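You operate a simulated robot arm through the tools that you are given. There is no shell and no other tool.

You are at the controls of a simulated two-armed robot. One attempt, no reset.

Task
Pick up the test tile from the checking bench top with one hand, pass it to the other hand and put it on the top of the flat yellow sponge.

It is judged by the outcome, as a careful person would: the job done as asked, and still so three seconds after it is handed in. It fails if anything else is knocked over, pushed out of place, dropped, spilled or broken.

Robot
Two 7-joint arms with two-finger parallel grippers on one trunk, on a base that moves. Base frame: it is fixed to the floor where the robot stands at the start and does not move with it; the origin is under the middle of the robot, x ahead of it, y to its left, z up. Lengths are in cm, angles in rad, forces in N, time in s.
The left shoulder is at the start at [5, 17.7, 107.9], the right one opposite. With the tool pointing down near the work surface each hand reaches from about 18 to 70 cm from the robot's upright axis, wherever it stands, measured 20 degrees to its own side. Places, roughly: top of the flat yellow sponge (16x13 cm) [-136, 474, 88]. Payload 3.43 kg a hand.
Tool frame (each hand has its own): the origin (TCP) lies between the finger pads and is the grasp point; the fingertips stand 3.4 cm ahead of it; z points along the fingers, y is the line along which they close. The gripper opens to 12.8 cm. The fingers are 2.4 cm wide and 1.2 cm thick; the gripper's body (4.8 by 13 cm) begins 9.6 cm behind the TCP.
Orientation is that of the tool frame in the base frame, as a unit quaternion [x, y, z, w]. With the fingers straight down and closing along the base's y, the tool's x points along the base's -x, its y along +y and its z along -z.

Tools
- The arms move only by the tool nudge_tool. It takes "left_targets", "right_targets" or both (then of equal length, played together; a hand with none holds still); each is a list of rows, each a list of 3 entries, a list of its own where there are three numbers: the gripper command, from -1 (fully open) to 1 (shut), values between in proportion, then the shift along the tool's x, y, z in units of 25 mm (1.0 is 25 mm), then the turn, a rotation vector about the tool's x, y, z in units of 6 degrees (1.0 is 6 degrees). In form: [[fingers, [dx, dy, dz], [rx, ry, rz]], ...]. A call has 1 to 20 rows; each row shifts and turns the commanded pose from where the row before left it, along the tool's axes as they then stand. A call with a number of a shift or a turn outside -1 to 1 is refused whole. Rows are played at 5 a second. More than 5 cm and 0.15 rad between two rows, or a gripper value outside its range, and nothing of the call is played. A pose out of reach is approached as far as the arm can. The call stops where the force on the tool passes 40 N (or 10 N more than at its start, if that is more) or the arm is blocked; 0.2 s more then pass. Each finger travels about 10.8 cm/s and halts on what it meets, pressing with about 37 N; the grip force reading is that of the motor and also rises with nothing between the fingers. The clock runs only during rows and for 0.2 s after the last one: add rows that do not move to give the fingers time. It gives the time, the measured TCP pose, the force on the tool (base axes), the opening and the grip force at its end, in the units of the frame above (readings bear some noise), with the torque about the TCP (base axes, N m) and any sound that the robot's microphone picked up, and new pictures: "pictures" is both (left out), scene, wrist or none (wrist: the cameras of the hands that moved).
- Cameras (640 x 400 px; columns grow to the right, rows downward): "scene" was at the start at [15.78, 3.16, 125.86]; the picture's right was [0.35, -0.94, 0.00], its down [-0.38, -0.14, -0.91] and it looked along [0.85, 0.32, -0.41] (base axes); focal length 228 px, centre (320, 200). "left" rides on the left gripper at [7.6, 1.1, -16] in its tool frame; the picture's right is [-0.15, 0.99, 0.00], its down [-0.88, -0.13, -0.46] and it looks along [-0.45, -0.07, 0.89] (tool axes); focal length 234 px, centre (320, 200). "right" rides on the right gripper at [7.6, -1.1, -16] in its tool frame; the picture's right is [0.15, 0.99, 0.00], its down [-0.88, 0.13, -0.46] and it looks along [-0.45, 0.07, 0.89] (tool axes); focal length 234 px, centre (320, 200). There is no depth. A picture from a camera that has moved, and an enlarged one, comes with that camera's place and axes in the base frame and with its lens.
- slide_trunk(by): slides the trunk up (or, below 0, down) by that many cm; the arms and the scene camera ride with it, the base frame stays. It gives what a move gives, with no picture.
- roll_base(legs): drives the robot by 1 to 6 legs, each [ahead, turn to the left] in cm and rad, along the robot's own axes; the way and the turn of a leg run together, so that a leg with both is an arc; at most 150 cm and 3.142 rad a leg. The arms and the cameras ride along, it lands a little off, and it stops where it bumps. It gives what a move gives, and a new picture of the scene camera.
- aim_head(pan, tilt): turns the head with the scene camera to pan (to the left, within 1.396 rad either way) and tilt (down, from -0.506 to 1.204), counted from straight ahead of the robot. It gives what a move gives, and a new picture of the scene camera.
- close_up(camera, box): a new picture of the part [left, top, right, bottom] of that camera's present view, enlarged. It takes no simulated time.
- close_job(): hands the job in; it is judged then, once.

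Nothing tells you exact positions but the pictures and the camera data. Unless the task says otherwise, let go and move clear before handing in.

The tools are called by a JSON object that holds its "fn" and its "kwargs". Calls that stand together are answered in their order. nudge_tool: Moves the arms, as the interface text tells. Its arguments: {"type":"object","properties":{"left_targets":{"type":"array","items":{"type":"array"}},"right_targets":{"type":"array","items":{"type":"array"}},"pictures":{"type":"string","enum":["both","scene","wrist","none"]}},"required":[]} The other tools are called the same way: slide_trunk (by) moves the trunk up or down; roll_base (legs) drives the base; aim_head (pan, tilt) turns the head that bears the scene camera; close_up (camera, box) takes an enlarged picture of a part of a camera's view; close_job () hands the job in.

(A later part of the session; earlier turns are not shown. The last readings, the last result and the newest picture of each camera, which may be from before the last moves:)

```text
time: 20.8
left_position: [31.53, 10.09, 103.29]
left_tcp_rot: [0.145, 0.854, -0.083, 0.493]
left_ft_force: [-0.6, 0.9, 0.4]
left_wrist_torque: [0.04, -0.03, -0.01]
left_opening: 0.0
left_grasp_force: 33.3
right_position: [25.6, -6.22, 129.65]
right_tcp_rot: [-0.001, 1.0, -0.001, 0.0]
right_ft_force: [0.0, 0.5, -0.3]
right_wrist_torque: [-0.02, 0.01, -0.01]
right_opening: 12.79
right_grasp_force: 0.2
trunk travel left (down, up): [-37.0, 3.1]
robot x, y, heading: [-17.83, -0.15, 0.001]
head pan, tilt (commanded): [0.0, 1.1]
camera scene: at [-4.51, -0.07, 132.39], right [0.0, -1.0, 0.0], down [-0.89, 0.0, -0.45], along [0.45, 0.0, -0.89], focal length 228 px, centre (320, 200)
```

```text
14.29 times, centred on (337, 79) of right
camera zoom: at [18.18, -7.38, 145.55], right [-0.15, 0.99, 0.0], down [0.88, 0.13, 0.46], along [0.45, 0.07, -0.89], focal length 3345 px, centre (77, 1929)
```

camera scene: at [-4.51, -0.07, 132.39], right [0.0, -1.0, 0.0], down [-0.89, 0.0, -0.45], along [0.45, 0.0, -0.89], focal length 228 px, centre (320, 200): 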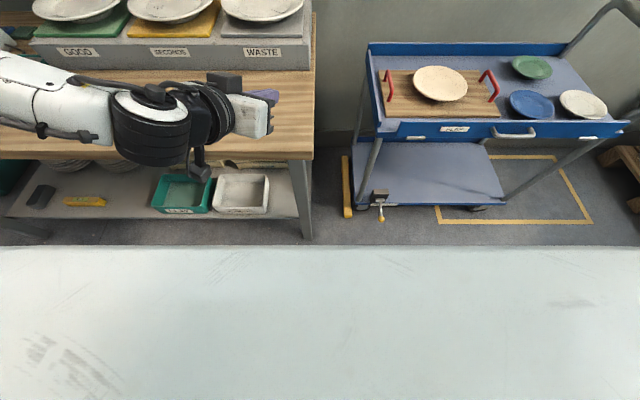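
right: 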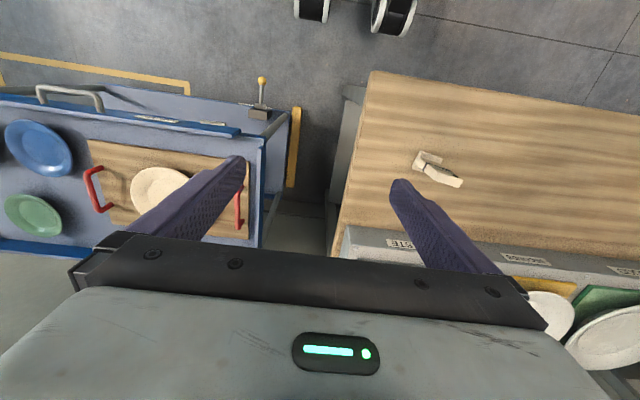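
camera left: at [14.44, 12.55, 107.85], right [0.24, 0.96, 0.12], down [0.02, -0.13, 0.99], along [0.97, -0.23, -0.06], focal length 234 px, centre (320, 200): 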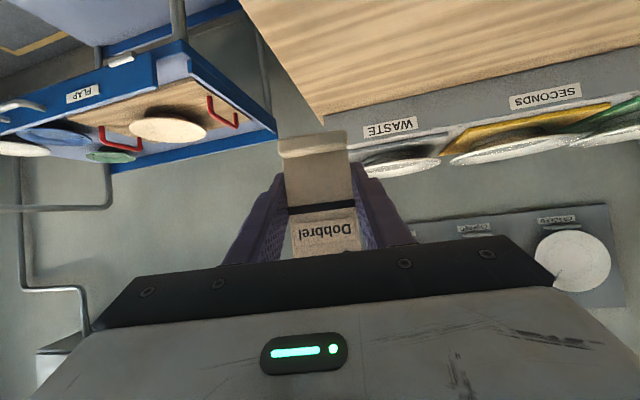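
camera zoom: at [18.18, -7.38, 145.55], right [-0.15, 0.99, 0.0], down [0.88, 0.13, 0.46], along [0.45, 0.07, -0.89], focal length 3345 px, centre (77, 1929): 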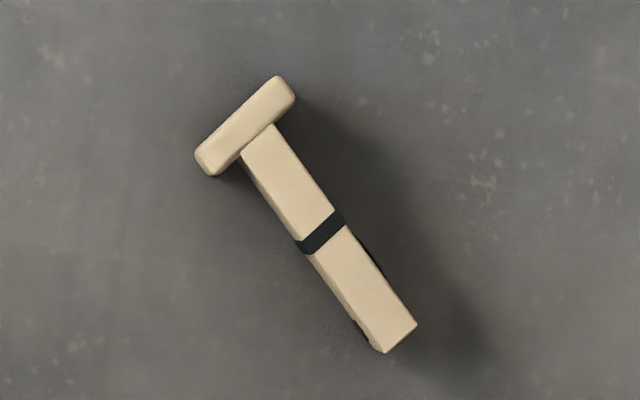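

The tile is intact on the floor, lying on its narrow edge, foot toward the robot's right. Before repositioning to reach the floor I'll check the room to both sides and behind.

{"fn": "aim_head", "kwargs": {"pan": -1.39, "tilt": 0.6}}

{"fn": "aim_head", "kwargs": {"pan": 1.39, "tilt": 0.6}}

```text
time: 22.3
left_position: [31.63, 10.07, 103.3]
left_tcp_rot: [0.147, 0.854, -0.084, 0.492]
left_ft_force: [0.4, 0.4, -0.2]
left_wrist_torque: [0.0, -0.01, 0.0]
left_opening: 0.01
left_grasp_force: 33.1
right_position: [25.54, -6.16, 129.54]
right_tcp_rot: [-0.001, 1.0, 0.0, 0.0]
right_ft_force: [-0.2, 0.1, -0.6]
right_wrist_torque: [0.0, 0.01, -0.02]
right_opening: 12.82
right_grasp_force: 0.1
trunk travel left (down, up): [-37.0, 3.1]
robot x, y, heading: [-17.91, 0.09, -0.001]
head pan, tilt (commanded): [-1.389, 0.6]
camera scene: at [-9.2, -8.77, 136.24], right [-0.98, -0.18, 0.0], down [-0.1, 0.56, -0.82], along [0.15, -0.81, -0.57], focal length 228 px, centre (320, 200)
```

scene: 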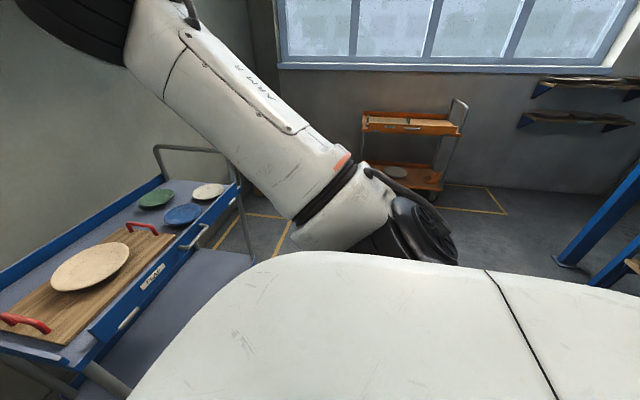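

```text
time: 24.7
left_position: [31.43, 10.05, 103.22]
left_tcp_rot: [0.147, 0.853, -0.085, 0.493]
left_ft_force: [0.2, -0.2, 0.0]
left_wrist_torque: [0.0, -0.01, -0.02]
left_opening: 0.0
left_grasp_force: 33.6
right_position: [25.66, -6.24, 129.71]
right_tcp_rot: [-0.001, 1.0, 0.0, 0.0]
right_ft_force: [-0.3, 0.3, -0.3]
right_wrist_torque: [0.02, 0.02, -0.02]
right_opening: 12.8
right_grasp_force: 0.0
trunk travel left (down, up): [-37.0, 3.1]
robot x, y, heading: [-17.68, -0.36, 0.002]
head pan, tilt (commanded): [1.389, 0.6]
camera scene: at [-9.24, 8.61, 136.24], right [0.98, -0.18, 0.0], down [-0.1, -0.56, -0.83], along [0.15, 0.81, -0.56], focal length 228 px, centre (320, 200)
```

scene: 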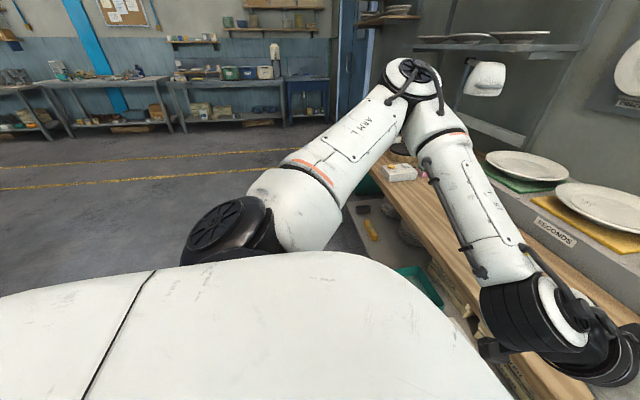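

The surroundings look open and the elbows ride high. First I bring the empty left hand back out to a comfortable, downward-pointing pose.

{"fn": "nudge_tool", "kwargs": {"left_targets": [[1, [0, 1, 0], [0, 0, 0]], [1, [0, 1, 0], [0, 0, 0]], [1, [0, 1, 0], [0, 0, 0]], [1, [0, 1, 0], [0, 0, 0]], [1, [0, 1, 0], [0, 0, 0]], [1, [0, 1, 0], [0, 0, 0]], [1, [0, 1, 0], [0, 0, 0]], [1, [0, 1, 0], [0, 0, 0]], [1, [0, 0, 0], [0, 1, 0]], [1, [0, 0, 0], [0, 1, 0]], [1, [0, 0, 0], [0, 1, 0]], [1, [0, 0, 0], [0, 1, 0]], [1, [0, 0, 0], [0, 1, 0]], [1, [0, 0, 0], [0, 1, 0]], [1, [0, 0, 0], [0, 1, 0]], [1, [0, 0, 0], [0, 1, 0]], [1, [0, 0, 0], [0, 1, 0]], [1, [0, 0, 0], [0, 1, 0]], [1, [0, 0, 0], [0, 0, 0]]], "pictures": "none"}}

```text
time: 28.7
left_position: [38.43, 29.53, 103.06]
left_tcp_rot: [0.161, 0.986, 0.005, 0.035]
left_ft_force: [-0.9, 0.2, -0.1]
left_wrist_torque: [-0.02, 0.0, 0.0]
left_opening: 0.01
left_grasp_force: 32.6
left hand out of reach, approached as far as the arm can: row 12
right_position: [25.75, -6.21, 129.58]
right_tcp_rot: [0.0, 1.0, 0.0, 0.0]
right_ft_force: [0.5, -1.0, -1.0]
right_wrist_torque: [-0.02, 0.02, 0.01]
right_opening: 12.77
right_grasp_force: 0.1
trunk travel left (down, up): [-37.0, 3.1]
robot x, y, heading: [-17.85, -0.09, 0.001]
head pan, tilt (commanded): [1.389, 0.6]
```

The left hand is back in a downward pose. Now I swing the base around: turn, back off, square up and come forward so the tile lies ahead-left of the robot within the left arm's reach to the floor.

{"fn": "roll_base", "kwargs": {"legs": [[0, 0.6], [-34, 0], [0, -0.6], [24, 0]]}}

{"fn": "close_up", "kwargs": {"camera": "left", "box": [0, 0, 640, 400]}}

{"fn": "close_up", "kwargs": {"camera": "right", "box": [0, 0, 640, 400]}}

```text
time: 35.6
left_position: [35.41, 10.52, 103.13]
left_tcp_rot: [0.162, 0.986, 0.005, 0.036]
left_ft_force: [0.8, 0.0, -0.5]
left_wrist_torque: [0.01, 0.05, 0.0]
left_opening: 0.01
left_grasp_force: 33.4
right_position: [22.57, -25.27, 129.57]
right_tcp_rot: [0.001, 1.0, 0.0, 0.001]
right_ft_force: [0.2, 0.5, 0.3]
right_wrist_torque: [0.01, 0.04, -0.01]
right_opening: 12.83
right_grasp_force: 0.0
trunk travel left (down, up): [-37.0, 3.1]
robot x, y, heading: [-20.87, -18.85, -0.001]
head pan, tilt (commanded): [1.389, 0.6]
camera scene: at [-12.34, -10.34, 136.24], right [0.98, -0.18, 0.0], down [-0.1, -0.56, -0.83], along [0.15, 0.81, -0.56], focal length 228 px, centre (320, 200)
```

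scene: 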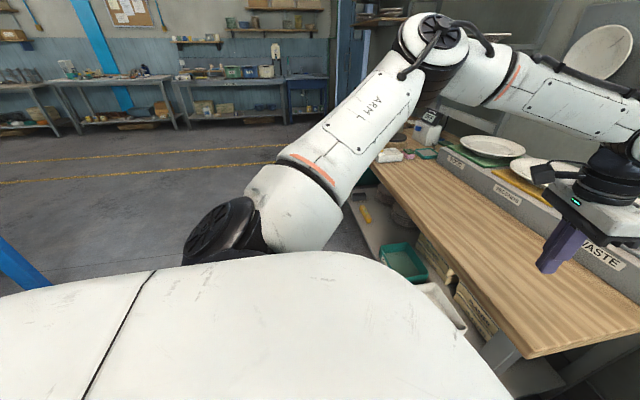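

```text
1.00 times, centred on (320, 200) of left (not enlarged: the box is as wide or as high as the picture)
camera zoom: at [27.55, 13.95, 118.54], right [0.45, 0.89, 0.03], down [0.76, -0.4, 0.51], along [0.47, -0.21, -0.86], focal length 234 px, centre (320, 200)
```

zoom: 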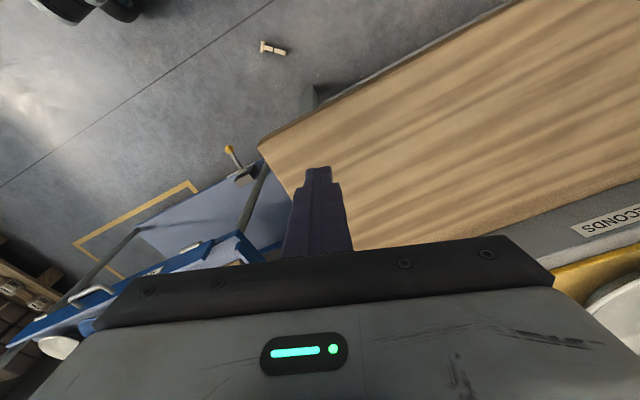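

```text
1.00 times, centred on (320, 200) of right (not enlarged: the box is as wide or as high as the picture)
camera zoom: at [15.04, -26.41, 145.54], right [-0.15, 0.99, 0.0], down [0.88, 0.13, 0.46], along [0.45, 0.07, -0.89], focal length 234 px, centre (320, 200)
```

zoom: 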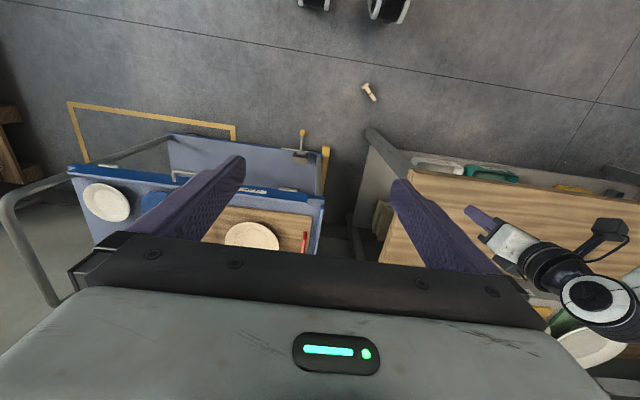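

{"fn": "close_up", "kwargs": {"camera": "left", "box": [240, 25, 304, 70]}}

{"fn": "close_up", "kwargs": {"camera": "right", "box": [340, 70, 400, 112]}}

```text
8.89 times, centred on (272, 48) of left
camera zoom: at [27.55, 13.95, 118.54], right [0.45, 0.89, 0.03], down [0.76, -0.4, 0.51], along [0.47, -0.21, -0.86], focal length 2082 px, centre (747, 1556)
```

zoom: 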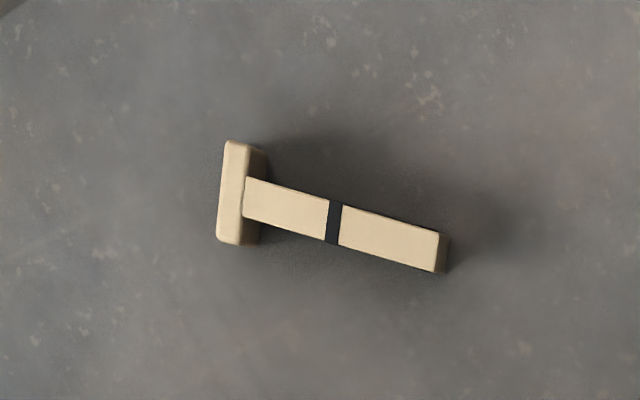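

```text
9.52 times, centred on (370, 91) of right
camera zoom: at [15.04, -26.41, 145.54], right [-0.15, 0.99, 0.0], down [0.88, 0.13, 0.46], along [0.45, 0.07, -0.89], focal length 2230 px, centre (-156, 1238)
```

zoom: 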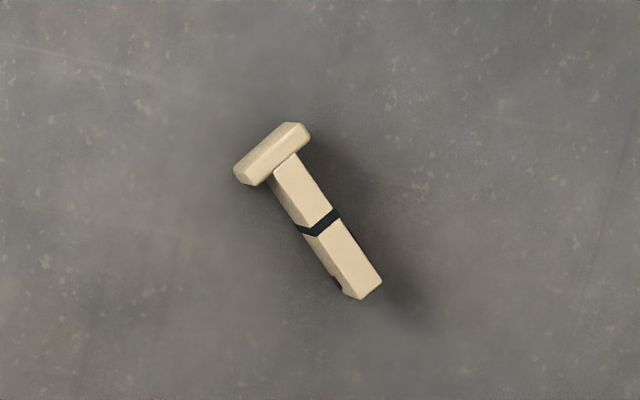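

The tile lies from about (14.8,-1) at its foot to (20.3, 5.2) at its top end, axis at ~48.5°. I bring the left hand over its top end and yaw it to straddle the tile's thickness.

{"fn": "nudge_tool", "kwargs": {"left_targets": [[0, [0, 0, 0], [0.22, 0.66, 0]], [0, [0.757, -0.651, 0], [0, 0, 0]], [0, [0.757, -0.651, 0], [0, 0, 0]], [0, [0.757, -0.651, 0], [0, 0, 0]], [0, [0.757, -0.651, 0], [0, 0, 0]], [0, [0.757, -0.651, 0], [0, 0, 0]], [0, [0.757, -0.651, 0], [0, 0, 0]], [0, [0.757, -0.651, 0], [0, 0, 0]], [0, [0, 0, 0], [0, 0, -0.93]], [0, [0, 0, 0], [0, 0, -0.93]], [0, [0, 0, 0], [0, 0, -0.93]], [0, [0, 0, 0], [0, 0, -0.93]], [0, [0, 0, 0], [0, 0, -0.93]], [0, [0, 0, 0], [0, 0, -0.93]], [0, [0, 0, 0], [0, 0, -0.93]], [0, [0, 0, 0], [0, 0, -0.93]], [0, [0, 0, 0], [0, 0, -0.93]], [0, [0, 0, 0], [0, 0, -0.93]], [0, [0, 0, 0], [0, 0, -0.93]], [0, [0, 0, 0], [0, 0, -0.93]]], "pictures": "both"}}

```text
time: 39.8
left_position: [19.13, 3.8, 103.11]
left_tcp_rot: [-0.411, 0.912, -0.001, 0.0]
left_ft_force: [-0.2, -0.1, -0.1]
left_wrist_torque: [-0.03, 0.01, -0.02]
left_opening: 6.39
left_grasp_force: 0.0
right_position: [22.45, -25.25, 129.6]
right_tcp_rot: [0.001, 1.0, 0.0, 0.0]
right_ft_force: [-0.6, -0.9, 0.6]
right_wrist_torque: [-0.04, 0.01, 0.01]
right_opening: 12.8
right_grasp_force: 0.1
trunk travel left (down, up): [-37.0, 3.1]
robot x, y, heading: [-21.25, -18.97, -0.003]
head pan, tilt (commanded): [1.389, 0.6]
camera scene: at [-12.41, -10.34, 136.24], right [0.98, -0.18, 0.0], down [-0.1, -0.56, -0.83], along [0.15, 0.81, -0.56], focal length 228 px, centre (320, 200)
camera left: at [13.41, -1.07, 119.22], right [-0.64, 0.77, 0.0], down [0.68, 0.57, 0.45], along [0.35, 0.29, -0.89], focal length 234 px, centre (320, 200)
```

scene: 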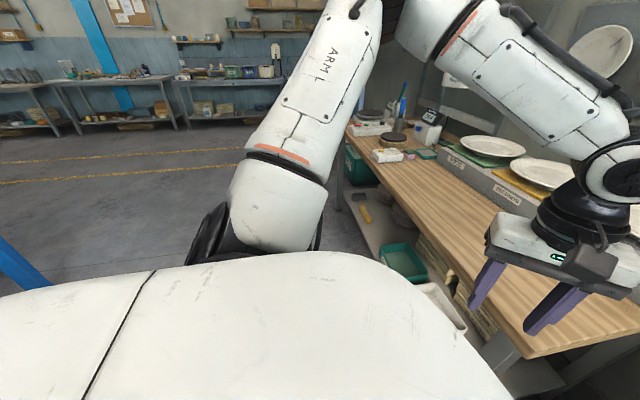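
left: 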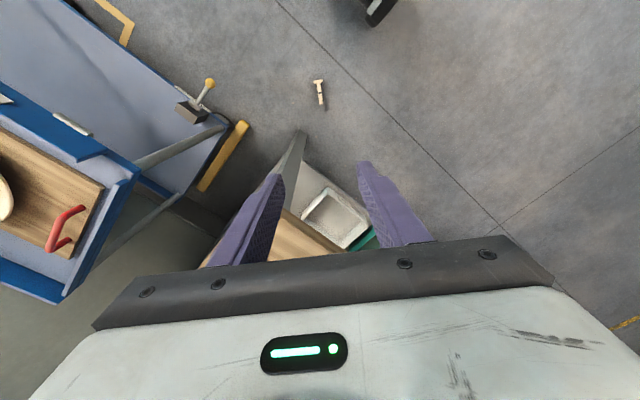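

The hand is right above the tile's top end with matching yaw and stays clear of the bench edge. I lower the trunk in two steps.

{"fn": "slide_trunk", "kwargs": {"by": -20}}

{"fn": "slide_trunk", "kwargs": {"by": -17}}

{"fn": "close_up", "kwargs": {"camera": "left", "box": [0, 0, 640, 400]}}

{"fn": "close_up", "kwargs": {"camera": "right", "box": [0, 0, 640, 400]}}

```text
time: 42.0
left_position: [18.99, 3.85, 83.32]
left_tcp_rot: [-0.409, 0.913, -0.001, -0.001]
left_ft_force: [-0.1, 0.2, 0.6]
left_wrist_torque: [0.01, 0.01, -0.02]
left_opening: 6.38
left_grasp_force: 0.0
right_position: [22.48, -25.29, 109.59]
right_tcp_rot: [0.001, 1.0, 0.0, 0.0]
right_ft_force: [-0.4, -0.4, 0.7]
right_wrist_torque: [-0.02, 0.01, 0.01]
right_opening: 12.8
right_grasp_force: 0.2
trunk travel left (down, up): [-17.0, 23.1]
robot x, y, heading: [-21.1, -18.79, 0.0]
head pan, tilt (commanded): [1.389, 0.6]
```

```text
time: 43.9
left_position: [19.06, 3.88, 66.15]
left_tcp_rot: [-0.409, 0.912, -0.002, -0.001]
left_ft_force: [-0.3, 0.3, -0.7]
left_wrist_torque: [0.01, -0.01, 0.0]
left_opening: 6.39
left_grasp_force: 0.1
right_position: [22.44, -25.29, 92.57]
right_tcp_rot: [0.0, 1.0, 0.0, 0.0]
right_ft_force: [0.0, -0.5, -0.3]
right_wrist_torque: [0.0, 0.01, -0.05]
right_opening: 12.78
right_grasp_force: 0.1
trunk travel left (down, up): [0.0, 40.1]
robot x, y, heading: [-21.24, -18.95, -0.003]
head pan, tilt (commanded): [1.389, 0.6]
```

```text
1.00 times, centred on (320, 200) of left (not enlarged: the box is as wide or as high as the picture)
camera zoom: at [13.4, -1.06, 82.22], right [-0.64, 0.77, 0.0], down [0.68, 0.57, 0.45], along [0.35, 0.29, -0.89], focal length 234 px, centre (320, 200)
```

zoom: 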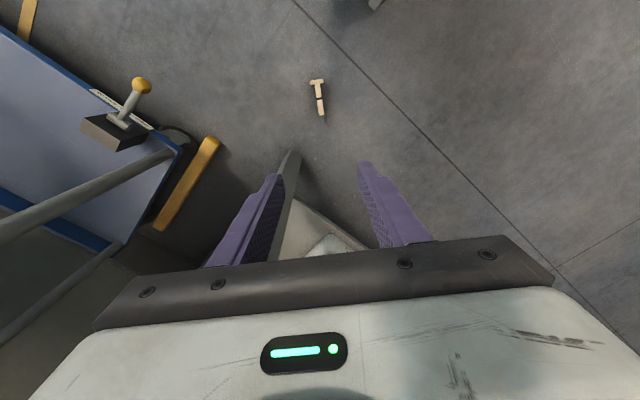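

```text
1.00 times, centred on (320, 200) of right (not enlarged: the box is as wide or as high as the picture)
camera zoom: at [14.95, -26.41, 108.57], right [-0.15, 0.99, 0.0], down [0.88, 0.13, 0.46], along [0.45, 0.07, -0.89], focal length 234 px, centre (320, 200)
```

zoom: 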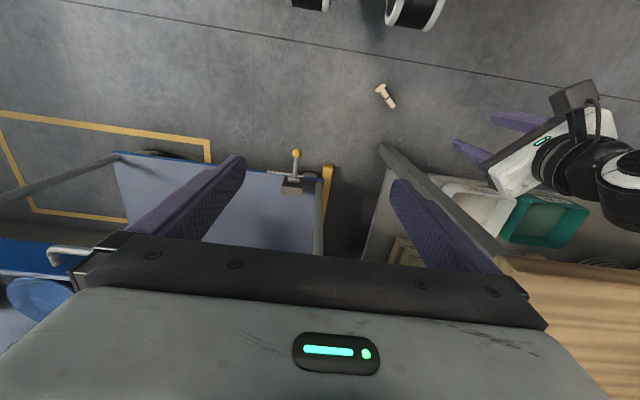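

The trunk is fully down and everything is clear. I shift the left hand back from the bench and spin it 180° so its camera faces away from the robot's base and from where the other hand will come.

{"fn": "nudge_tool", "kwargs": {"left_targets": [[0, [0.73, 0.825, 0.4], [0, 0, 0]], [0, [0.73, 0.825, 0.4], [0, 0, 0]], [0, [0.73, 0.825, 0.4], [0, 0, 0]], [0, [0.73, 0.825, 0.4], [0, 0, 0]], [0, [0, 0, 0], [0, 0, 1]], [0, [0, 0, 0], [0, 0, 1]], [0, [0, 0, 0], [0, 0, 1]], [0, [0, 0, 0], [0, 0, 1]], [0, [0, 0, 0], [0, 0, 1]], [0, [0, 0, 0], [0, 0, 1]], [0, [0, 0, 0], [0, 0, 1]], [0, [0, 0, 0], [0, 0, 1]], [0, [0, 0, 0], [0, 0, 1]], [0, [0, 0, 0], [0, 0, 1]], [0, [0, 0, 0], [0, 0, 1]], [0, [0, 0, 0], [0, 0, 1]], [0, [0, 0, 0], [0, 0, 1]], [0, [0, 0, 0], [0, 0, 1]], [0, [0, 0, 0], [0, 0, 1]]], "pictures": "wrist"}}

```text
time: 47.9
left_position: [8.12, 3.87, 62.27]
left_tcp_rot: [0.357, 0.934, -0.001, 0.0]
left_ft_force: [-0.5, -0.6, -0.5]
left_wrist_torque: [0.0, 0.01, 0.03]
left_opening: 6.39
left_grasp_force: 0.0
right_position: [22.46, -25.26, 92.47]
right_tcp_rot: [0.002, 1.0, 0.0, 0.0]
right_ft_force: [-0.6, 0.0, -0.4]
right_wrist_torque: [0.04, 0.01, -0.02]
right_opening: 12.8
right_grasp_force: 0.1
trunk travel left (down, up): [0.0, 40.1]
robot x, y, heading: [-21.01, -19.15, -0.002]
head pan, tilt (commanded): [1.389, 0.6]
camera left: at [3.39, 9.8, 78.24], right [0.77, 0.64, 0.0], down [0.57, -0.68, 0.46], along [0.29, -0.35, -0.89], focal length 234 px, centre (320, 200)
```

left: 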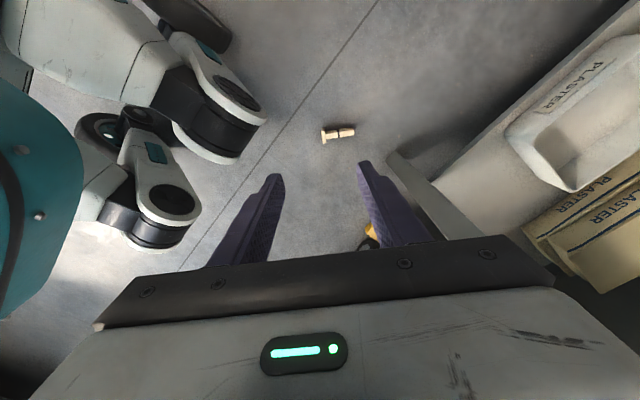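

{"fn": "nudge_tool", "kwargs": {"left_targets": [[0, [0, 0, 0], [0, 0, 1]], [0, [0, 0, 0], [0, 0, 1]], [0, [0, 0, 0], [0, 0, 1]], [0, [0, 0, 0], [0, 0, 1]], [0, [0, 0, 0], [0, 0, 1]], [0, [0, 0, 0], [0, 0, 1]], [0, [0, 0, 0], [0, 0, 1]], [0, [0, 0, 0], [0, 0, 1]], [0, [0, 0, 0], [0, 0, 1]], [0, [0, 0, 0], [0, 0, 1]], [0, [0, 0, 0], [0, 0, 1]], [0, [0, 0, 0], [0, 0, 1]], [0, [0, 0, 0], [0, 0, 1]], [0, [0, 0, 0], [0, 0, 1]], [0, [0, 0, 0], [0, 0, 1]]], "pictures": "wrist"}}

```text
time: 51.1
left_position: [8.08, 3.93, 62.26]
left_tcp_rot: [0.913, 0.408, -0.001, 0.001]
left_ft_force: [-0.9, 1.2, -0.5]
left_wrist_torque: [-0.01, 0.0, 0.0]
left_opening: 6.38
left_grasp_force: 0.1
right_position: [22.44, -25.34, 92.62]
right_tcp_rot: [0.001, 1.0, 0.0, 0.0]
right_ft_force: [0.6, -0.4, 0.3]
right_wrist_torque: [0.0, 0.0, -0.02]
right_opening: 12.8
right_grasp_force: 0.1
trunk travel left (down, up): [0.0, 40.1]
robot x, y, heading: [-21.28, -18.77, -0.004]
head pan, tilt (commanded): [1.389, 0.6]
camera left: at [14.18, 8.78, 78.22], right [0.64, -0.77, 0.0], down [-0.68, -0.57, 0.46], along [-0.35, -0.29, -0.89], focal length 234 px, centre (320, 200)
```

left: 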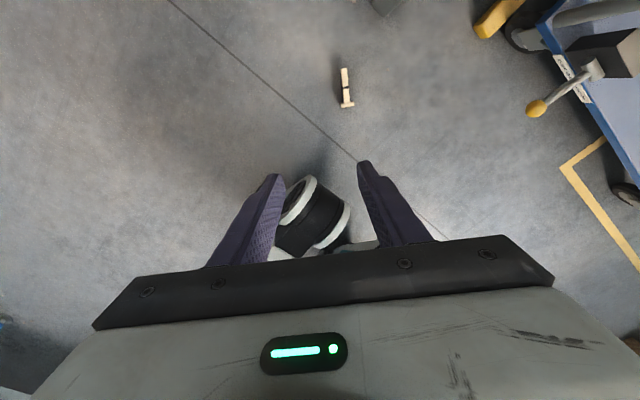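

The 180° turn worked. I shift and turn the base a little so the tile sits further to the left side, keeping the forearm clear of the robot's own front wheel module.

{"fn": "roll_base", "kwargs": {"legs": [[0, 0.524], [7.4, 0], [0, -0.774]]}}

{"fn": "close_up", "kwargs": {"camera": "left", "box": [0, 0, 640, 400]}}

```text
time: 55.6
left_position: [19.17, -0.29, 62.16]
left_tcp_rot: [0.956, 0.294, -0.001, 0.002]
left_ft_force: [0.3, 0.4, 0.0]
left_wrist_torque: [-0.01, 0.01, 0.01]
left_opening: 6.39
left_grasp_force: 0.0
right_position: [26.02, -32.06, 92.67]
right_tcp_rot: [0.123, 0.992, 0.0, 0.0]
right_ft_force: [0.2, 0.5, 0.4]
right_wrist_torque: [0.0, 0.0, -0.01]
right_opening: 12.82
right_grasp_force: 0.1
trunk travel left (down, up): [0.0, 40.1]
robot x, y, heading: [-14.66, -15.28, -0.249]
head pan, tilt (commanded): [1.389, 0.6]
camera scene: at [-4.2, -9.04, 99.24], right [0.91, -0.42, 0.0], down [-0.24, -0.51, -0.83], along [0.34, 0.75, -0.56], focal length 228 px, centre (320, 200)
```

scene: 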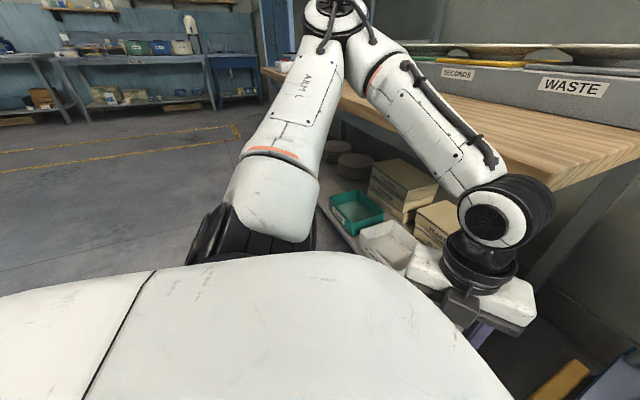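

```text
1.00 times, centred on (320, 200) of left (not enlarged: the box is as wide or as high as the picture)
camera zoom: at [26.22, 3.02, 78.23], right [0.43, -0.9, 0.0], down [-0.8, -0.39, 0.46], along [-0.41, -0.2, -0.89], focal length 234 px, centre (320, 200)
```

zoom: 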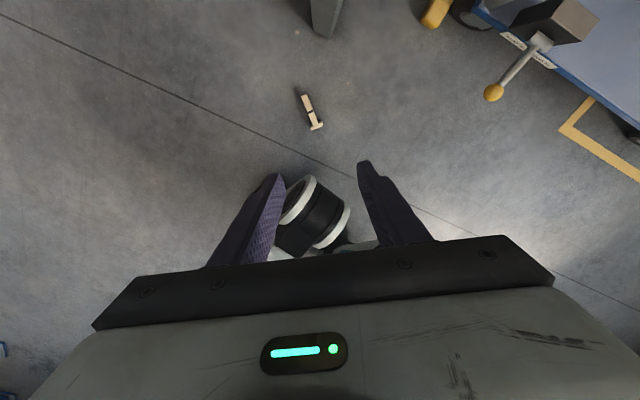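

{"fn": "nudge_tool", "kwargs": {"left_targets": [[0, [0, 0, 0], [0, 0, -0.79]], [0, [0, 0, 0], [0, 0, -0.79]], [0, [0, 0, 0], [0, 0, -0.79]], [0, [0.127, -0.11, 0.88], [0, 0, 0]], [0, [0.127, -0.11, 0.88], [0, 0, 0]], [0, [0.127, -0.11, 0.88], [0, 0, 0]], [0, [0.127, -0.11, 0.88], [0, 0, 0]], [0, [0.127, -0.11, 0.88], [0, 0, 0]], [0, [0.127, -0.11, 0.88], [0, 0, 0]], [0, [0.127, -0.11, 0.88], [0, 0, 0]], [0, [0.127, -0.11, 0.88], [0, 0, 0]], [0, [0.127, -0.11, 0.88], [0, 0, 0]], [0, [0.127, -0.11, 0.88], [0, 0, 0]], [0, [0, 0, 0], [0, 0, 0]]], "pictures": "both"}}

{"fn": "close_up", "kwargs": {"camera": "right", "box": [0, 0, 640, 400]}}

```text
time: 58.6
left_position: [18.69, 4.49, 41.05]
left_tcp_rot: [0.912, 0.41, -0.002, 0.0]
left_ft_force: [-0.2, 0.4, -0.9]
left_wrist_torque: [-0.03, 0.02, 0.03]
left_opening: 6.41
left_grasp_force: 0.0
left hand out of reach, approached as far as the arm can: row 13
right_position: [25.78, -32.14, 92.76]
right_tcp_rot: [0.123, 0.992, -0.001, 0.0]
right_ft_force: [-0.3, 0.1, 0.6]
right_wrist_torque: [-0.03, -0.02, -0.01]
right_opening: 12.79
right_grasp_force: 0.0
trunk travel left (down, up): [0.0, 40.1]
robot x, y, heading: [-14.85, -15.04, -0.246]
head pan, tilt (commanded): [1.389, 0.6]
camera scene: at [-4.21, -9.04, 99.24], right [0.91, -0.42, 0.0], down [-0.24, -0.51, -0.83], along [0.34, 0.75, -0.56], focal length 228 px, centre (320, 200)
camera left: at [24.7, 9.35, 57.05], right [0.64, -0.77, 0.0], down [-0.68, -0.57, 0.46], along [-0.35, -0.3, -0.89], focal length 234 px, centre (320, 200)
```

scene: 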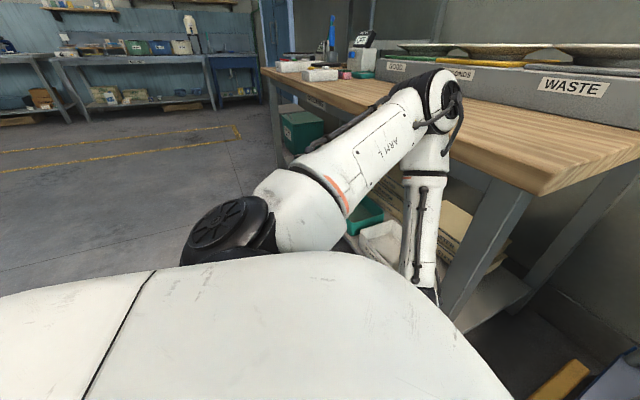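
left: 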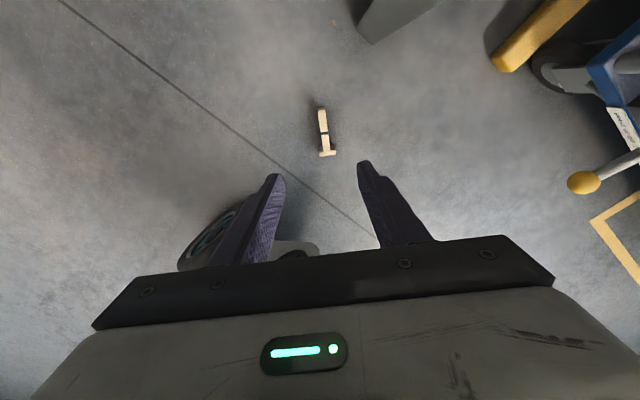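

```text
1.00 times, centred on (320, 200) of right (not enlarged: the box is as wide or as high as the picture)
camera zoom: at [18.39, -31.32, 108.56], right [0.1, 0.99, 0.0], down [0.89, -0.09, 0.46], along [0.45, -0.05, -0.89], focal length 234 px, centre (320, 200)
```

zoom: 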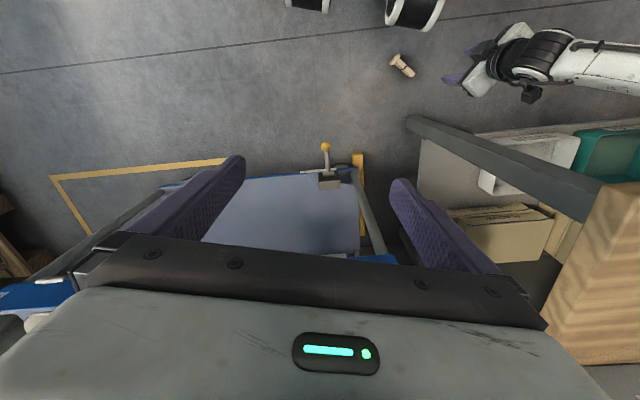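

The arm stalled at z≈41, probably a wrist alignment limit rather than distance. I'll test, with the hand empty, whether a modest tilt lets it go lower.

{"fn": "nudge_tool", "kwargs": {"left_targets": [[0, [0, 0, 0], [0, 1, 0]], [0, [0, 0, 0], [0, 1, 0]], [0, [0, 0, 0], [0, 1, 0]], [0, [0, 0, 0.8], [0, 0, 0]], [0, [0, 0, 0.8], [0, 0, 0]], [0, [0, 0, 0], [0, 0, 0]]], "pictures": "scene"}}

```text
time: 60.0
left_position: [21.45, 8.57, 43.32]
left_tcp_rot: [0.902, 0.404, 0.141, -0.063]
left_ft_force: [0.3, -1.3, -0.7]
left_wrist_torque: [0.0, -0.03, -0.01]
left_opening: 6.38
left_grasp_force: 0.2
left hand out of reach, approached as far as the arm can: row 1, 2, 3, 4, 5
right_position: [25.92, -32.16, 92.52]
right_tcp_rot: [0.124, 0.992, -0.001, 0.0]
right_ft_force: [0.1, 0.4, 0.8]
right_wrist_torque: [0.03, 0.01, -0.03]
right_opening: 12.81
right_grasp_force: 0.0
trunk travel left (down, up): [0.0, 40.1]
robot x, y, heading: [-14.96, -14.97, -0.249]
head pan, tilt (commanded): [1.389, 0.6]
camera scene: at [-4.2, -9.04, 99.24], right [0.91, -0.42, 0.0], down [-0.24, -0.51, -0.83], along [0.34, 0.75, -0.56], focal length 228 px, centre (320, 200)
```

scene: 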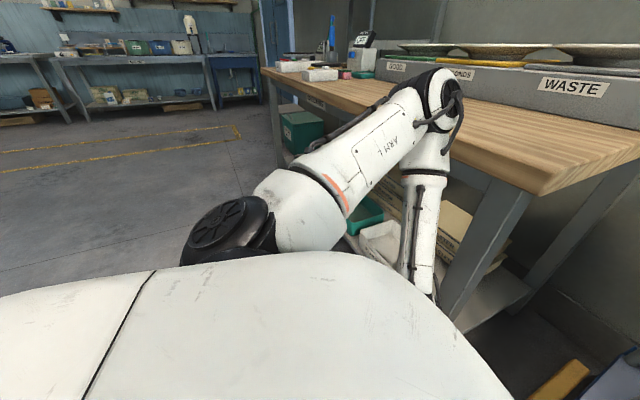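

Tilting outward only pushed the hand outward, so the limit is the folded arm being too close in. I'll raise the hand, back the base ~14 cm so the arm works more extended, and try descending again.

{"fn": "nudge_tool", "kwargs": {"left_targets": [[0, [0, 0, -0.8], [0, -1, 0]], [0, [0, 0, -0.8], [0, -1, 0]], [0, [0, 0, -0.8], [0, -0.6, 0]], [0, [0, 0, -0.8], [0, 0, 0]], [0, [0, 0, 0], [0, 0, 0]]], "pictures": "none"}}

{"fn": "roll_base", "kwargs": {"legs": [[-14, 0]]}}

```text
time: 61.2
left_position: [20.53, 7.73, 51.29]
left_tcp_rot: [0.912, 0.41, 0.019, -0.008]
left_ft_force: [0.1, 0.1, -0.4]
left_wrist_torque: [0.0, -0.01, 0.02]
left_opening: 6.4
left_grasp_force: 0.2
right_position: [25.96, -32.1, 92.73]
right_tcp_rot: [0.124, 0.992, 0.0, 0.0]
right_ft_force: [0.0, 1.6, -0.3]
right_wrist_torque: [0.01, 0.01, -0.04]
right_opening: 12.8
right_grasp_force: 0.1
trunk travel left (down, up): [0.0, 40.1]
robot x, y, heading: [-14.69, -15.04, -0.248]
head pan, tilt (commanded): [1.389, 0.6]
```

```text
time: 62.6
left_position: [6.91, 11.16, 51.2]
left_tcp_rot: [0.911, 0.411, 0.018, -0.009]
left_ft_force: [1.0, -0.1, -0.2]
left_wrist_torque: [0.03, -0.02, 0.01]
left_opening: 6.39
left_grasp_force: 0.1
right_position: [12.4, -28.61, 92.56]
right_tcp_rot: [0.122, 0.993, 0.0, 0.0]
right_ft_force: [-0.2, -0.3, 0.1]
right_wrist_torque: [0.0, 0.0, 0.02]
right_opening: 12.77
right_grasp_force: 0.0
trunk travel left (down, up): [0.0, 40.1]
robot x, y, heading: [-28.11, -11.68, -0.246]
head pan, tilt (commanded): [1.389, 0.6]
camera scene: at [-17.69, -5.63, 99.24], right [0.91, -0.41, 0.0], down [-0.23, -0.51, -0.83], along [0.34, 0.75, -0.56], focal length 228 px, centre (320, 200)
```

scene: 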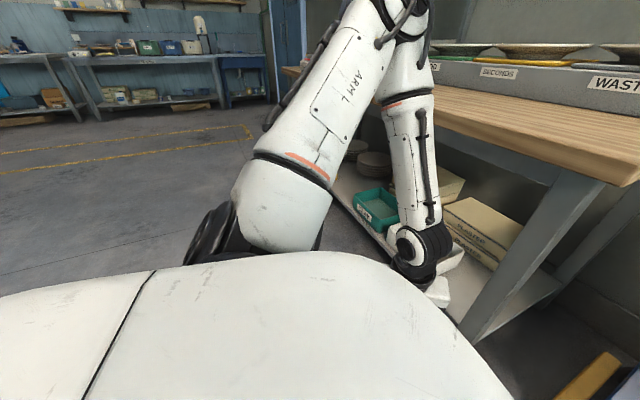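

{"fn": "nudge_tool", "kwargs": {"left_targets": [[0, [0.18, 0.937, 0], [0, -0.38, 0]], [0, [0.18, 0.937, 0], [0, 0, 0]], [0, [0.18, 0.937, 0], [0, 0, 0]], [0, [0.18, 0.937, 0], [0, 0, 0]], [0, [0.18, 0.937, 0], [0, 0, 0]], [0, [0.18, 0.937, 0], [0, 0, 0]], [0, [0, 0, 0.8], [0, 0, 0]], [0, [0, 0, 0.8], [0, 0, 0]], [0, [0, 0, 0.8], [0, 0, 0]], [0, [0, 0, 0.8], [0, 0, 0]], [0, [0, 0, 0.8], [0, 0, 0]], [0, [0, 0, 0.8], [0, 0, 0]], [0, [0, 0, 0.8], [0, 0, 0]], [0, [0, 0, 0.8], [0, 0, 0]], [0, [0, 0, 0], [0, 0, 0]]], "pictures": "both"}}

```text
time: 65.8
left_position: [17.37, 7.49, 41.69]
left_tcp_rot: [0.912, 0.411, 0.0, 0.001]
left_ft_force: [-0.6, -0.2, 0.9]
left_wrist_torque: [0.0, 0.02, 0.02]
left_opening: 6.41
left_grasp_force: 0.1
left hand out of reach, approached as far as the arm can: row 10, 11, 12, 13, 14
right_position: [12.42, -28.58, 92.64]
right_tcp_rot: [0.123, 0.992, 0.0, 0.0]
right_ft_force: [-0.1, -0.1, 0.3]
right_wrist_torque: [0.01, 0.01, 0.0]
right_opening: 12.78
right_grasp_force: 0.0
trunk travel left (down, up): [0.0, 40.1]
robot x, y, heading: [-28.5, -11.87, -0.245]
head pan, tilt (commanded): [1.389, 0.6]
camera scene: at [-17.69, -5.63, 99.24], right [0.91, -0.41, 0.0], down [-0.23, -0.51, -0.83], along [0.34, 0.75, -0.56], focal length 228 px, centre (320, 200)
camera left: at [23.44, 12.38, 57.68], right [0.64, -0.77, 0.0], down [-0.68, -0.57, 0.46], along [-0.35, -0.29, -0.89], focal length 234 px, centre (320, 200)
```

scene: 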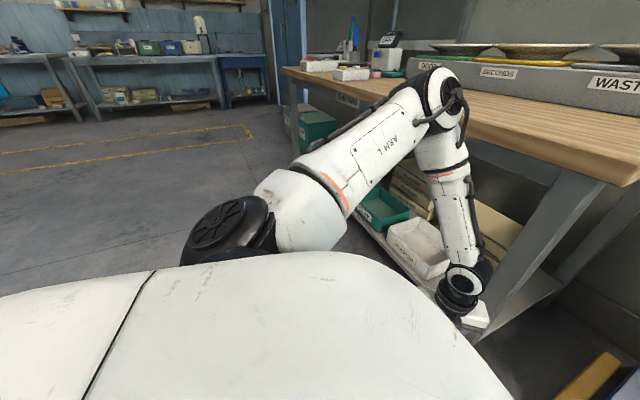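
left: 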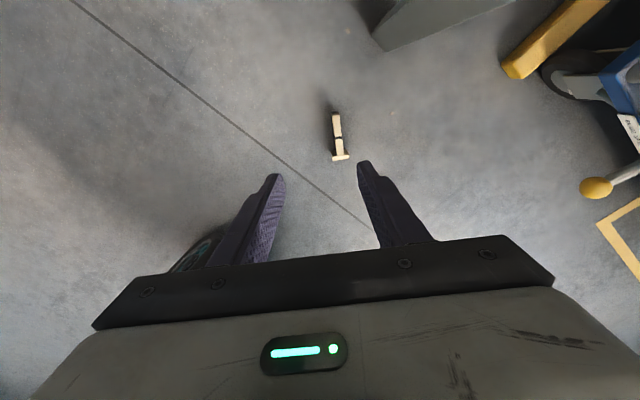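

It stalled again at z≈42 with the upper arm in the same attitude, so it looks like a shoulder limit. I'll probe, empty-handed, whether a wider position to the left lets the hand go lower.

{"fn": "nudge_tool", "kwargs": {"left_targets": [[0, [0, 0, -0.8], [0, 0, 0]], [0, [0, 0, -0.8], [0, 0, 0]], [0, [0, 0, -0.8], [0, 0, 0]], [0, [0.68, -0.9, 0], [0, 0, 0]], [0, [0.68, -0.9, 0], [0, 0, 0]], [0, [0.68, -0.9, 0], [0, 0, 0]], [0, [0.68, -0.9, 0], [0, 0, 0]], [0, [0.68, -0.9, 0], [0, 0, 0]], [0, [0.68, -0.9, 0], [0, 0, 0]], [0, [0.68, -0.9, 0], [0, 0, 0]], [0, [0.68, -0.9, 0], [0, 0, 0]], [0, [0, 0, 0.8], [0, 0, 0]], [0, [0, 0, 0.8], [0, 0, 0]], [0, [0, 0, 0.8], [0, 0, 0]], [0, [0, 0, 0.8], [0, 0, 0]], [0, [0, 0, 0.8], [0, 0, 0]], [0, [0, 0, 0.8], [0, 0, 0]], [0, [0, 0, 0.8], [0, 0, 0]], [0, [0, 0, 0], [0, 0, 0]]], "pictures": "scene"}}

```text
time: 69.8
left_position: [12.81, 29.41, 33.5]
left_tcp_rot: [0.912, 0.411, 0.0, -0.001]
left_ft_force: [-0.2, 0.7, 0.4]
left_wrist_torque: [0.03, -0.02, -0.02]
left_opening: 6.39
left_grasp_force: 0.1
right_position: [12.61, -28.71, 92.61]
right_tcp_rot: [0.122, 0.992, 0.0, 0.0]
right_ft_force: [0.7, 0.6, 0.2]
right_wrist_torque: [-0.01, 0.03, 0.01]
right_opening: 12.8
right_grasp_force: 0.1
trunk travel left (down, up): [0.0, 40.1]
robot x, y, heading: [-28.09, -11.75, -0.25]
head pan, tilt (commanded): [1.389, 0.6]
camera scene: at [-17.69, -5.62, 99.24], right [0.91, -0.41, 0.0], down [-0.23, -0.51, -0.83], along [0.34, 0.75, -0.56], focal length 228 px, centre (320, 200)
```

scene: 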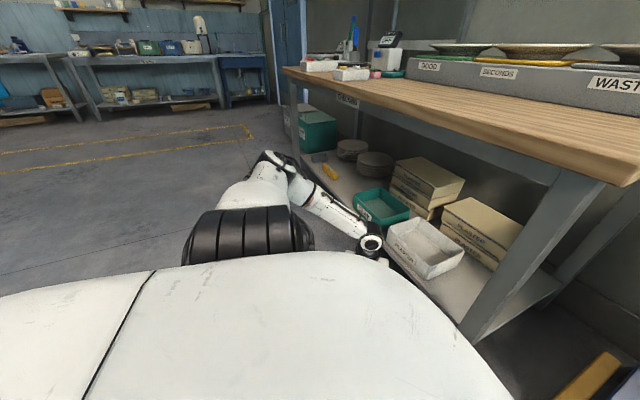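

Out to the side the arm folds differently and went down to z≈33 with no limit. I keep going down here to learn the lowest reach.

{"fn": "nudge_tool", "kwargs": {"left_targets": [[0, [0, 0, 0.8], [0, 0, 0]], [0, [0, 0, 0.8], [0, 0, 0]], [0, [0, 0, 0.8], [0, 0, 0]], [0, [0, 0, 0.8], [0, 0, 0]], [0, [0, 0, 0.8], [0, 0, 0]], [0, [0, 0, 0.8], [0, 0, 0]], [0, [0, 0, 0.8], [0, 0, 0]], [0, [0, 0, 0.8], [0, 0, 0]], [0, [0, 0, 0.8], [0, 0, 0]], [0, [0, 0, 0.8], [0, 0, 0]], [0, [0, 0, 0.8], [0, 0, 0]], [0, [0, 0, 0], [0, 0, 0]]], "pictures": "both"}}

```text
time: 72.4
left_position: [12.95, 29.55, 11.86]
left_tcp_rot: [0.912, 0.411, 0.0, 0.0]
left_ft_force: [0.3, -0.5, -0.4]
left_wrist_torque: [-0.01, -0.01, -0.03]
left_opening: 6.4
left_grasp_force: 0.0
right_position: [12.45, -28.61, 92.56]
right_tcp_rot: [0.123, 0.992, 0.001, 0.001]
right_ft_force: [-0.6, -0.6, -0.1]
right_wrist_torque: [-0.02, -0.03, 0.0]
right_opening: 12.77
right_grasp_force: 0.1
trunk travel left (down, up): [0.0, 40.1]
robot x, y, heading: [-28.07, -11.56, -0.244]
head pan, tilt (commanded): [1.389, 0.6]
camera scene: at [-17.69, -5.63, 99.24], right [0.91, -0.41, 0.0], down [-0.23, -0.51, -0.83], along [0.34, 0.75, -0.56], focal length 228 px, centre (320, 200)
camera left: at [18.87, 34.55, 27.75], right [0.64, -0.77, 0.0], down [-0.68, -0.57, 0.46], along [-0.35, -0.29, -0.89], focal length 234 px, centre (320, 200)
```

scene: 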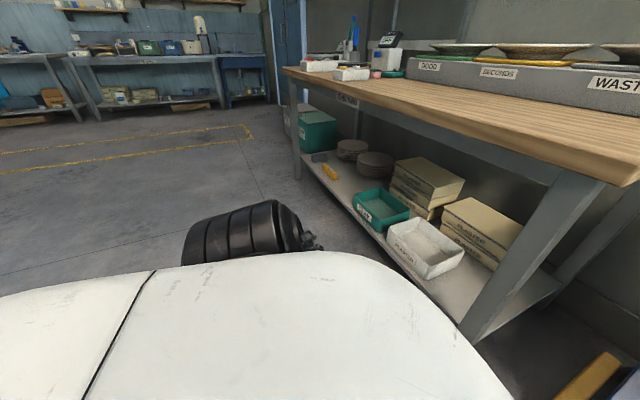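
left: 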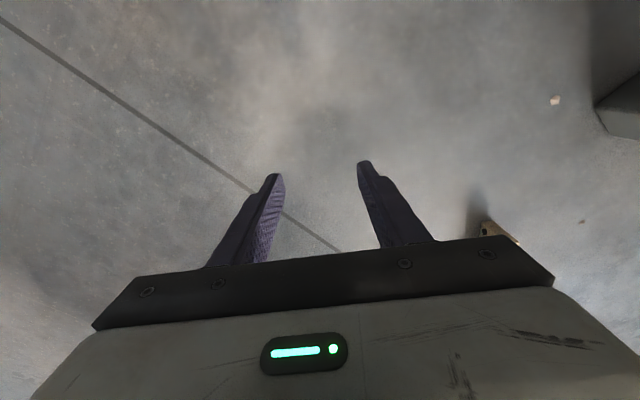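

The hand now reaches z≈12 there. One more small test down to about z 5.

{"fn": "nudge_tool", "kwargs": {"left_targets": [[0, [0, 0, 0.7], [0, 0, 0]], [0, [0, 0, 0.7], [0, 0, 0]], [0, [0, 0, 0.7], [0, 0, 0]], [0, [0, 0, 0.6], [0, 0, 0]], [0, [0, 0, 0], [0, 0, 0]]], "pictures": "none"}}

```text
time: 73.6
left_position: [10.87, 28.66, 8.4]
left_tcp_rot: [0.912, 0.411, 0.001, 0.001]
left_ft_force: [0.1, -1.0, 0.7]
left_wrist_torque: [0.01, 0.02, -0.02]
left_opening: 6.4
left_grasp_force: 0.1
left hand out of reach, approached as far as the arm can: row 2, 3, 4
right_position: [12.59, -28.65, 92.51]
right_tcp_rot: [0.122, 0.992, 0.0, 0.0]
right_ft_force: [0.8, -0.2, 0.6]
right_wrist_torque: [0.0, -0.02, -0.01]
right_opening: 12.8
right_grasp_force: 0.0
trunk travel left (down, up): [0.0, 40.1]
robot x, y, heading: [-28.01, -11.92, -0.248]
head pan, tilt (commanded): [1.389, 0.6]
```

Reach ends near z 8 at that wide spot, so a slightly closer lateral spot will do. I lift and draw the hand in a bit, then reposition the base so the tile comes to that spot.

{"fn": "nudge_tool", "kwargs": {"left_targets": [[0, [0, 0, -0.8], [0, 0, 0]], [0, [-0.55, -0.25, -0.8], [0, 0, 0]], [0, [-0.55, -0.25, -0.8], [0, 0, 0]], [0, [-0.55, -0.25, -0.8], [0, 0, 0]], [0, [-0.55, -0.25, -0.8], [0, 0, 0]], [0, [-0.55, -0.25, -0.8], [0, 0, 0]], [0, [0, 0, 0], [0, 0, 0]]], "pictures": "none"}}

```text
time: 75.2
left_position: [3.9, 25.65, 20.54]
left_tcp_rot: [0.912, 0.411, 0.0, 0.0]
left_ft_force: [0.7, -0.2, 0.2]
left_wrist_torque: [0.0, 0.0, 0.03]
left_opening: 6.42
left_grasp_force: 0.2
right_position: [12.47, -28.59, 92.63]
right_tcp_rot: [0.123, 0.992, 0.0, 0.0]
right_ft_force: [0.6, 0.8, 0.3]
right_wrist_torque: [0.01, -0.03, 0.0]
right_opening: 12.8
right_grasp_force: 0.0
trunk travel left (down, up): [0.0, 40.1]
robot x, y, heading: [-28.29, -11.87, -0.244]
head pan, tilt (commanded): [1.389, 0.6]
```

{"fn": "nudge_tool", "kwargs": {"left_targets": [[0, [0, 0, 0.8], [0, 0, 0]], [0, [0, 0, 0.8], [0, 0, 0]], [0, [0, 0, 0.8], [0, 0, 0]], [0, [0, 0, 0.8], [0, 0, 0]], [0, [0, 0, 0.8], [0, 0, 0]], [0, [0, 0, 0.8], [0, 0, 0]], [0, [0, 0, 0.8], [0, 0, 0]], [0, [0, 0, 0.8], [0, 0, 0]], [0, [0, 0, 0], [0, 0, 0]]], "pictures": "wrist"}}

```text
time: 77.2
left_position: [4.08, 25.57, 4.38]
left_tcp_rot: [0.911, 0.412, 0.001, 0.001]
left_ft_force: [-0.1, -1.0, -0.5]
left_wrist_torque: [-0.02, -0.01, 0.0]
left_opening: 6.39
left_grasp_force: 0.0
right_position: [12.42, -28.55, 92.56]
right_tcp_rot: [0.123, 0.992, -0.001, 0.0]
right_ft_force: [0.8, 0.3, 0.3]
right_wrist_torque: [0.02, -0.02, 0.0]
right_opening: 12.81
right_grasp_force: 0.1
trunk travel left (down, up): [0.0, 40.1]
robot x, y, heading: [-28.14, -11.92, -0.245]
head pan, tilt (commanded): [1.389, 0.6]
camera left: at [9.96, 30.49, 20.38], right [0.64, -0.76, 0.0], down [-0.68, -0.57, 0.46], along [-0.35, -0.29, -0.89], focal length 234 px, centre (320, 200)
```

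left: 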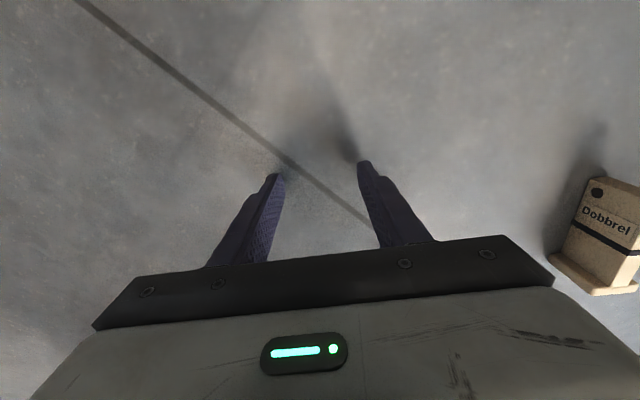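

The hand reaches z≈4.4 at this spot (22 ahead, 44 left of the robot) without limits. I raise it and reposition the base so that spot lands on the tile's top end.

{"fn": "nudge_tool", "kwargs": {"left_targets": [[0, [0, 0, -0.8], [0, 0, 0]], [0, [0, 0, -0.8], [0, 0, 0]], [0, [0, 0, -0.8], [0, 0, 0]], [0, [0, 0, -0.8], [0, 0, 0]], [0, [0, 0, -0.8], [0, 0, 0]], [0, [0, 0, -0.8], [0, 0, 0]], [0, [0, 0, -0.8], [0, 0, 0]], [0, [0, 0, -0.8], [0, 0, 0]], [0, [0, 0, 0], [0, 0, 0]]], "pictures": "none"}}

{"fn": "roll_base", "kwargs": {"legs": [[0, 1.293], [-18, 0], [0, -1.293]]}}

{"fn": "close_up", "kwargs": {"camera": "left", "box": [0, 0, 640, 400]}}

{"fn": "close_up", "kwargs": {"camera": "right", "box": [0, 0, 640, 400]}}

```text
time: 79.2
left_position: [3.84, 25.5, 20.34]
left_tcp_rot: [0.912, 0.41, 0.0, -0.001]
left_ft_force: [-0.3, 0.5, 0.2]
left_wrist_torque: [-0.01, -0.01, 0.02]
left_opening: 6.39
left_grasp_force: 0.1
right_position: [12.44, -28.7, 92.6]
right_tcp_rot: [0.123, 0.992, 0.0, 0.0]
right_ft_force: [-0.3, 0.0, 0.3]
right_wrist_torque: [0.0, 0.04, 0.01]
right_opening: 12.78
right_grasp_force: 0.1
trunk travel left (down, up): [0.0, 40.1]
robot x, y, heading: [-28.26, -11.67, -0.248]
head pan, tilt (commanded): [1.389, 0.6]
```

```text
time: 87.1
left_position: [-5.38, 10.13, 20.27]
left_tcp_rot: [0.91, 0.414, 0.0, 0.0]
left_ft_force: [0.7, -0.1, 0.9]
left_wrist_torque: [-0.01, 0.01, 0.01]
left_opening: 6.39
left_grasp_force: 0.0
right_position: [3.56, -43.92, 92.62]
right_tcp_rot: [0.119, 0.993, -0.001, 0.0]
right_ft_force: [-0.3, 0.5, -0.1]
right_wrist_torque: [0.01, 0.0, -0.02]
right_opening: 12.78
right_grasp_force: 0.1
trunk travel left (down, up): [0.0, 40.1]
robot x, y, heading: [-37.07, -27.17, -0.24]
head pan, tilt (commanded): [1.389, 0.6]
camera scene: at [-26.69, -21.13, 99.24], right [0.91, -0.41, 0.0], down [-0.23, -0.52, -0.83], along [0.34, 0.75, -0.56], focal length 228 px, centre (320, 200)
```

scene: 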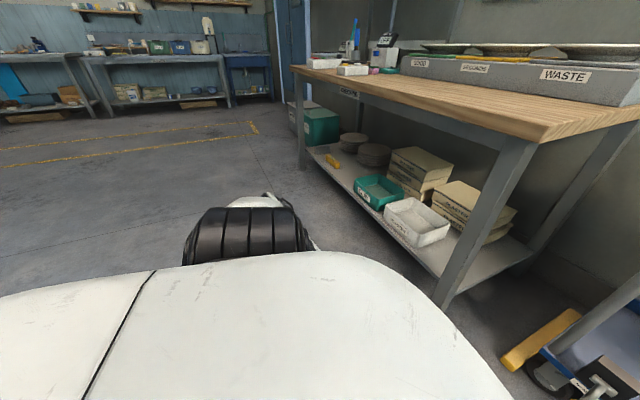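

```text
1.00 times, centred on (320, 200) of left (not enlarged: the box is as wide or as high as the picture)
camera zoom: at [0.69, 15.11, 36.31], right [0.65, -0.76, 0.0], down [-0.68, -0.58, 0.46], along [-0.35, -0.3, -0.89], focal length 234 px, centre (320, 200)
```

zoom: 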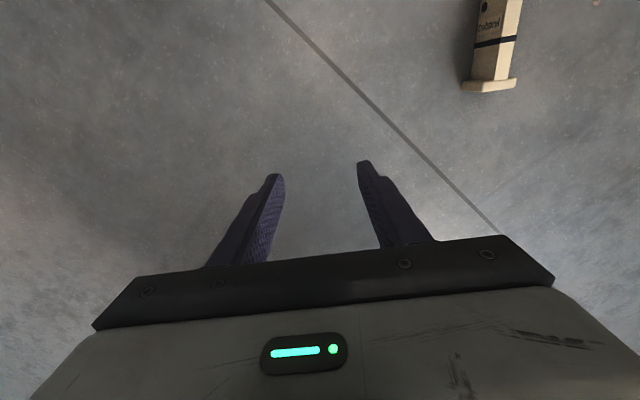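

```text
1.00 times, centred on (320, 200) of right (not enlarged: the box is as wide or as high as the picture)
camera zoom: at [-3.88, -43.2, 108.55], right [0.09, 1.0, 0.0], down [0.89, -0.08, 0.46], along [0.45, -0.04, -0.89], focal length 234 px, centre (320, 200)
```

zoom: 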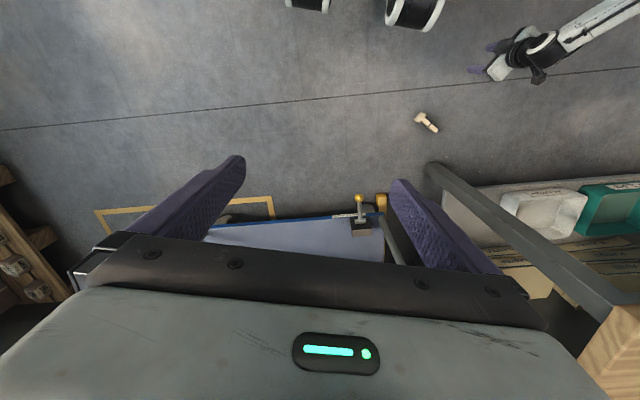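

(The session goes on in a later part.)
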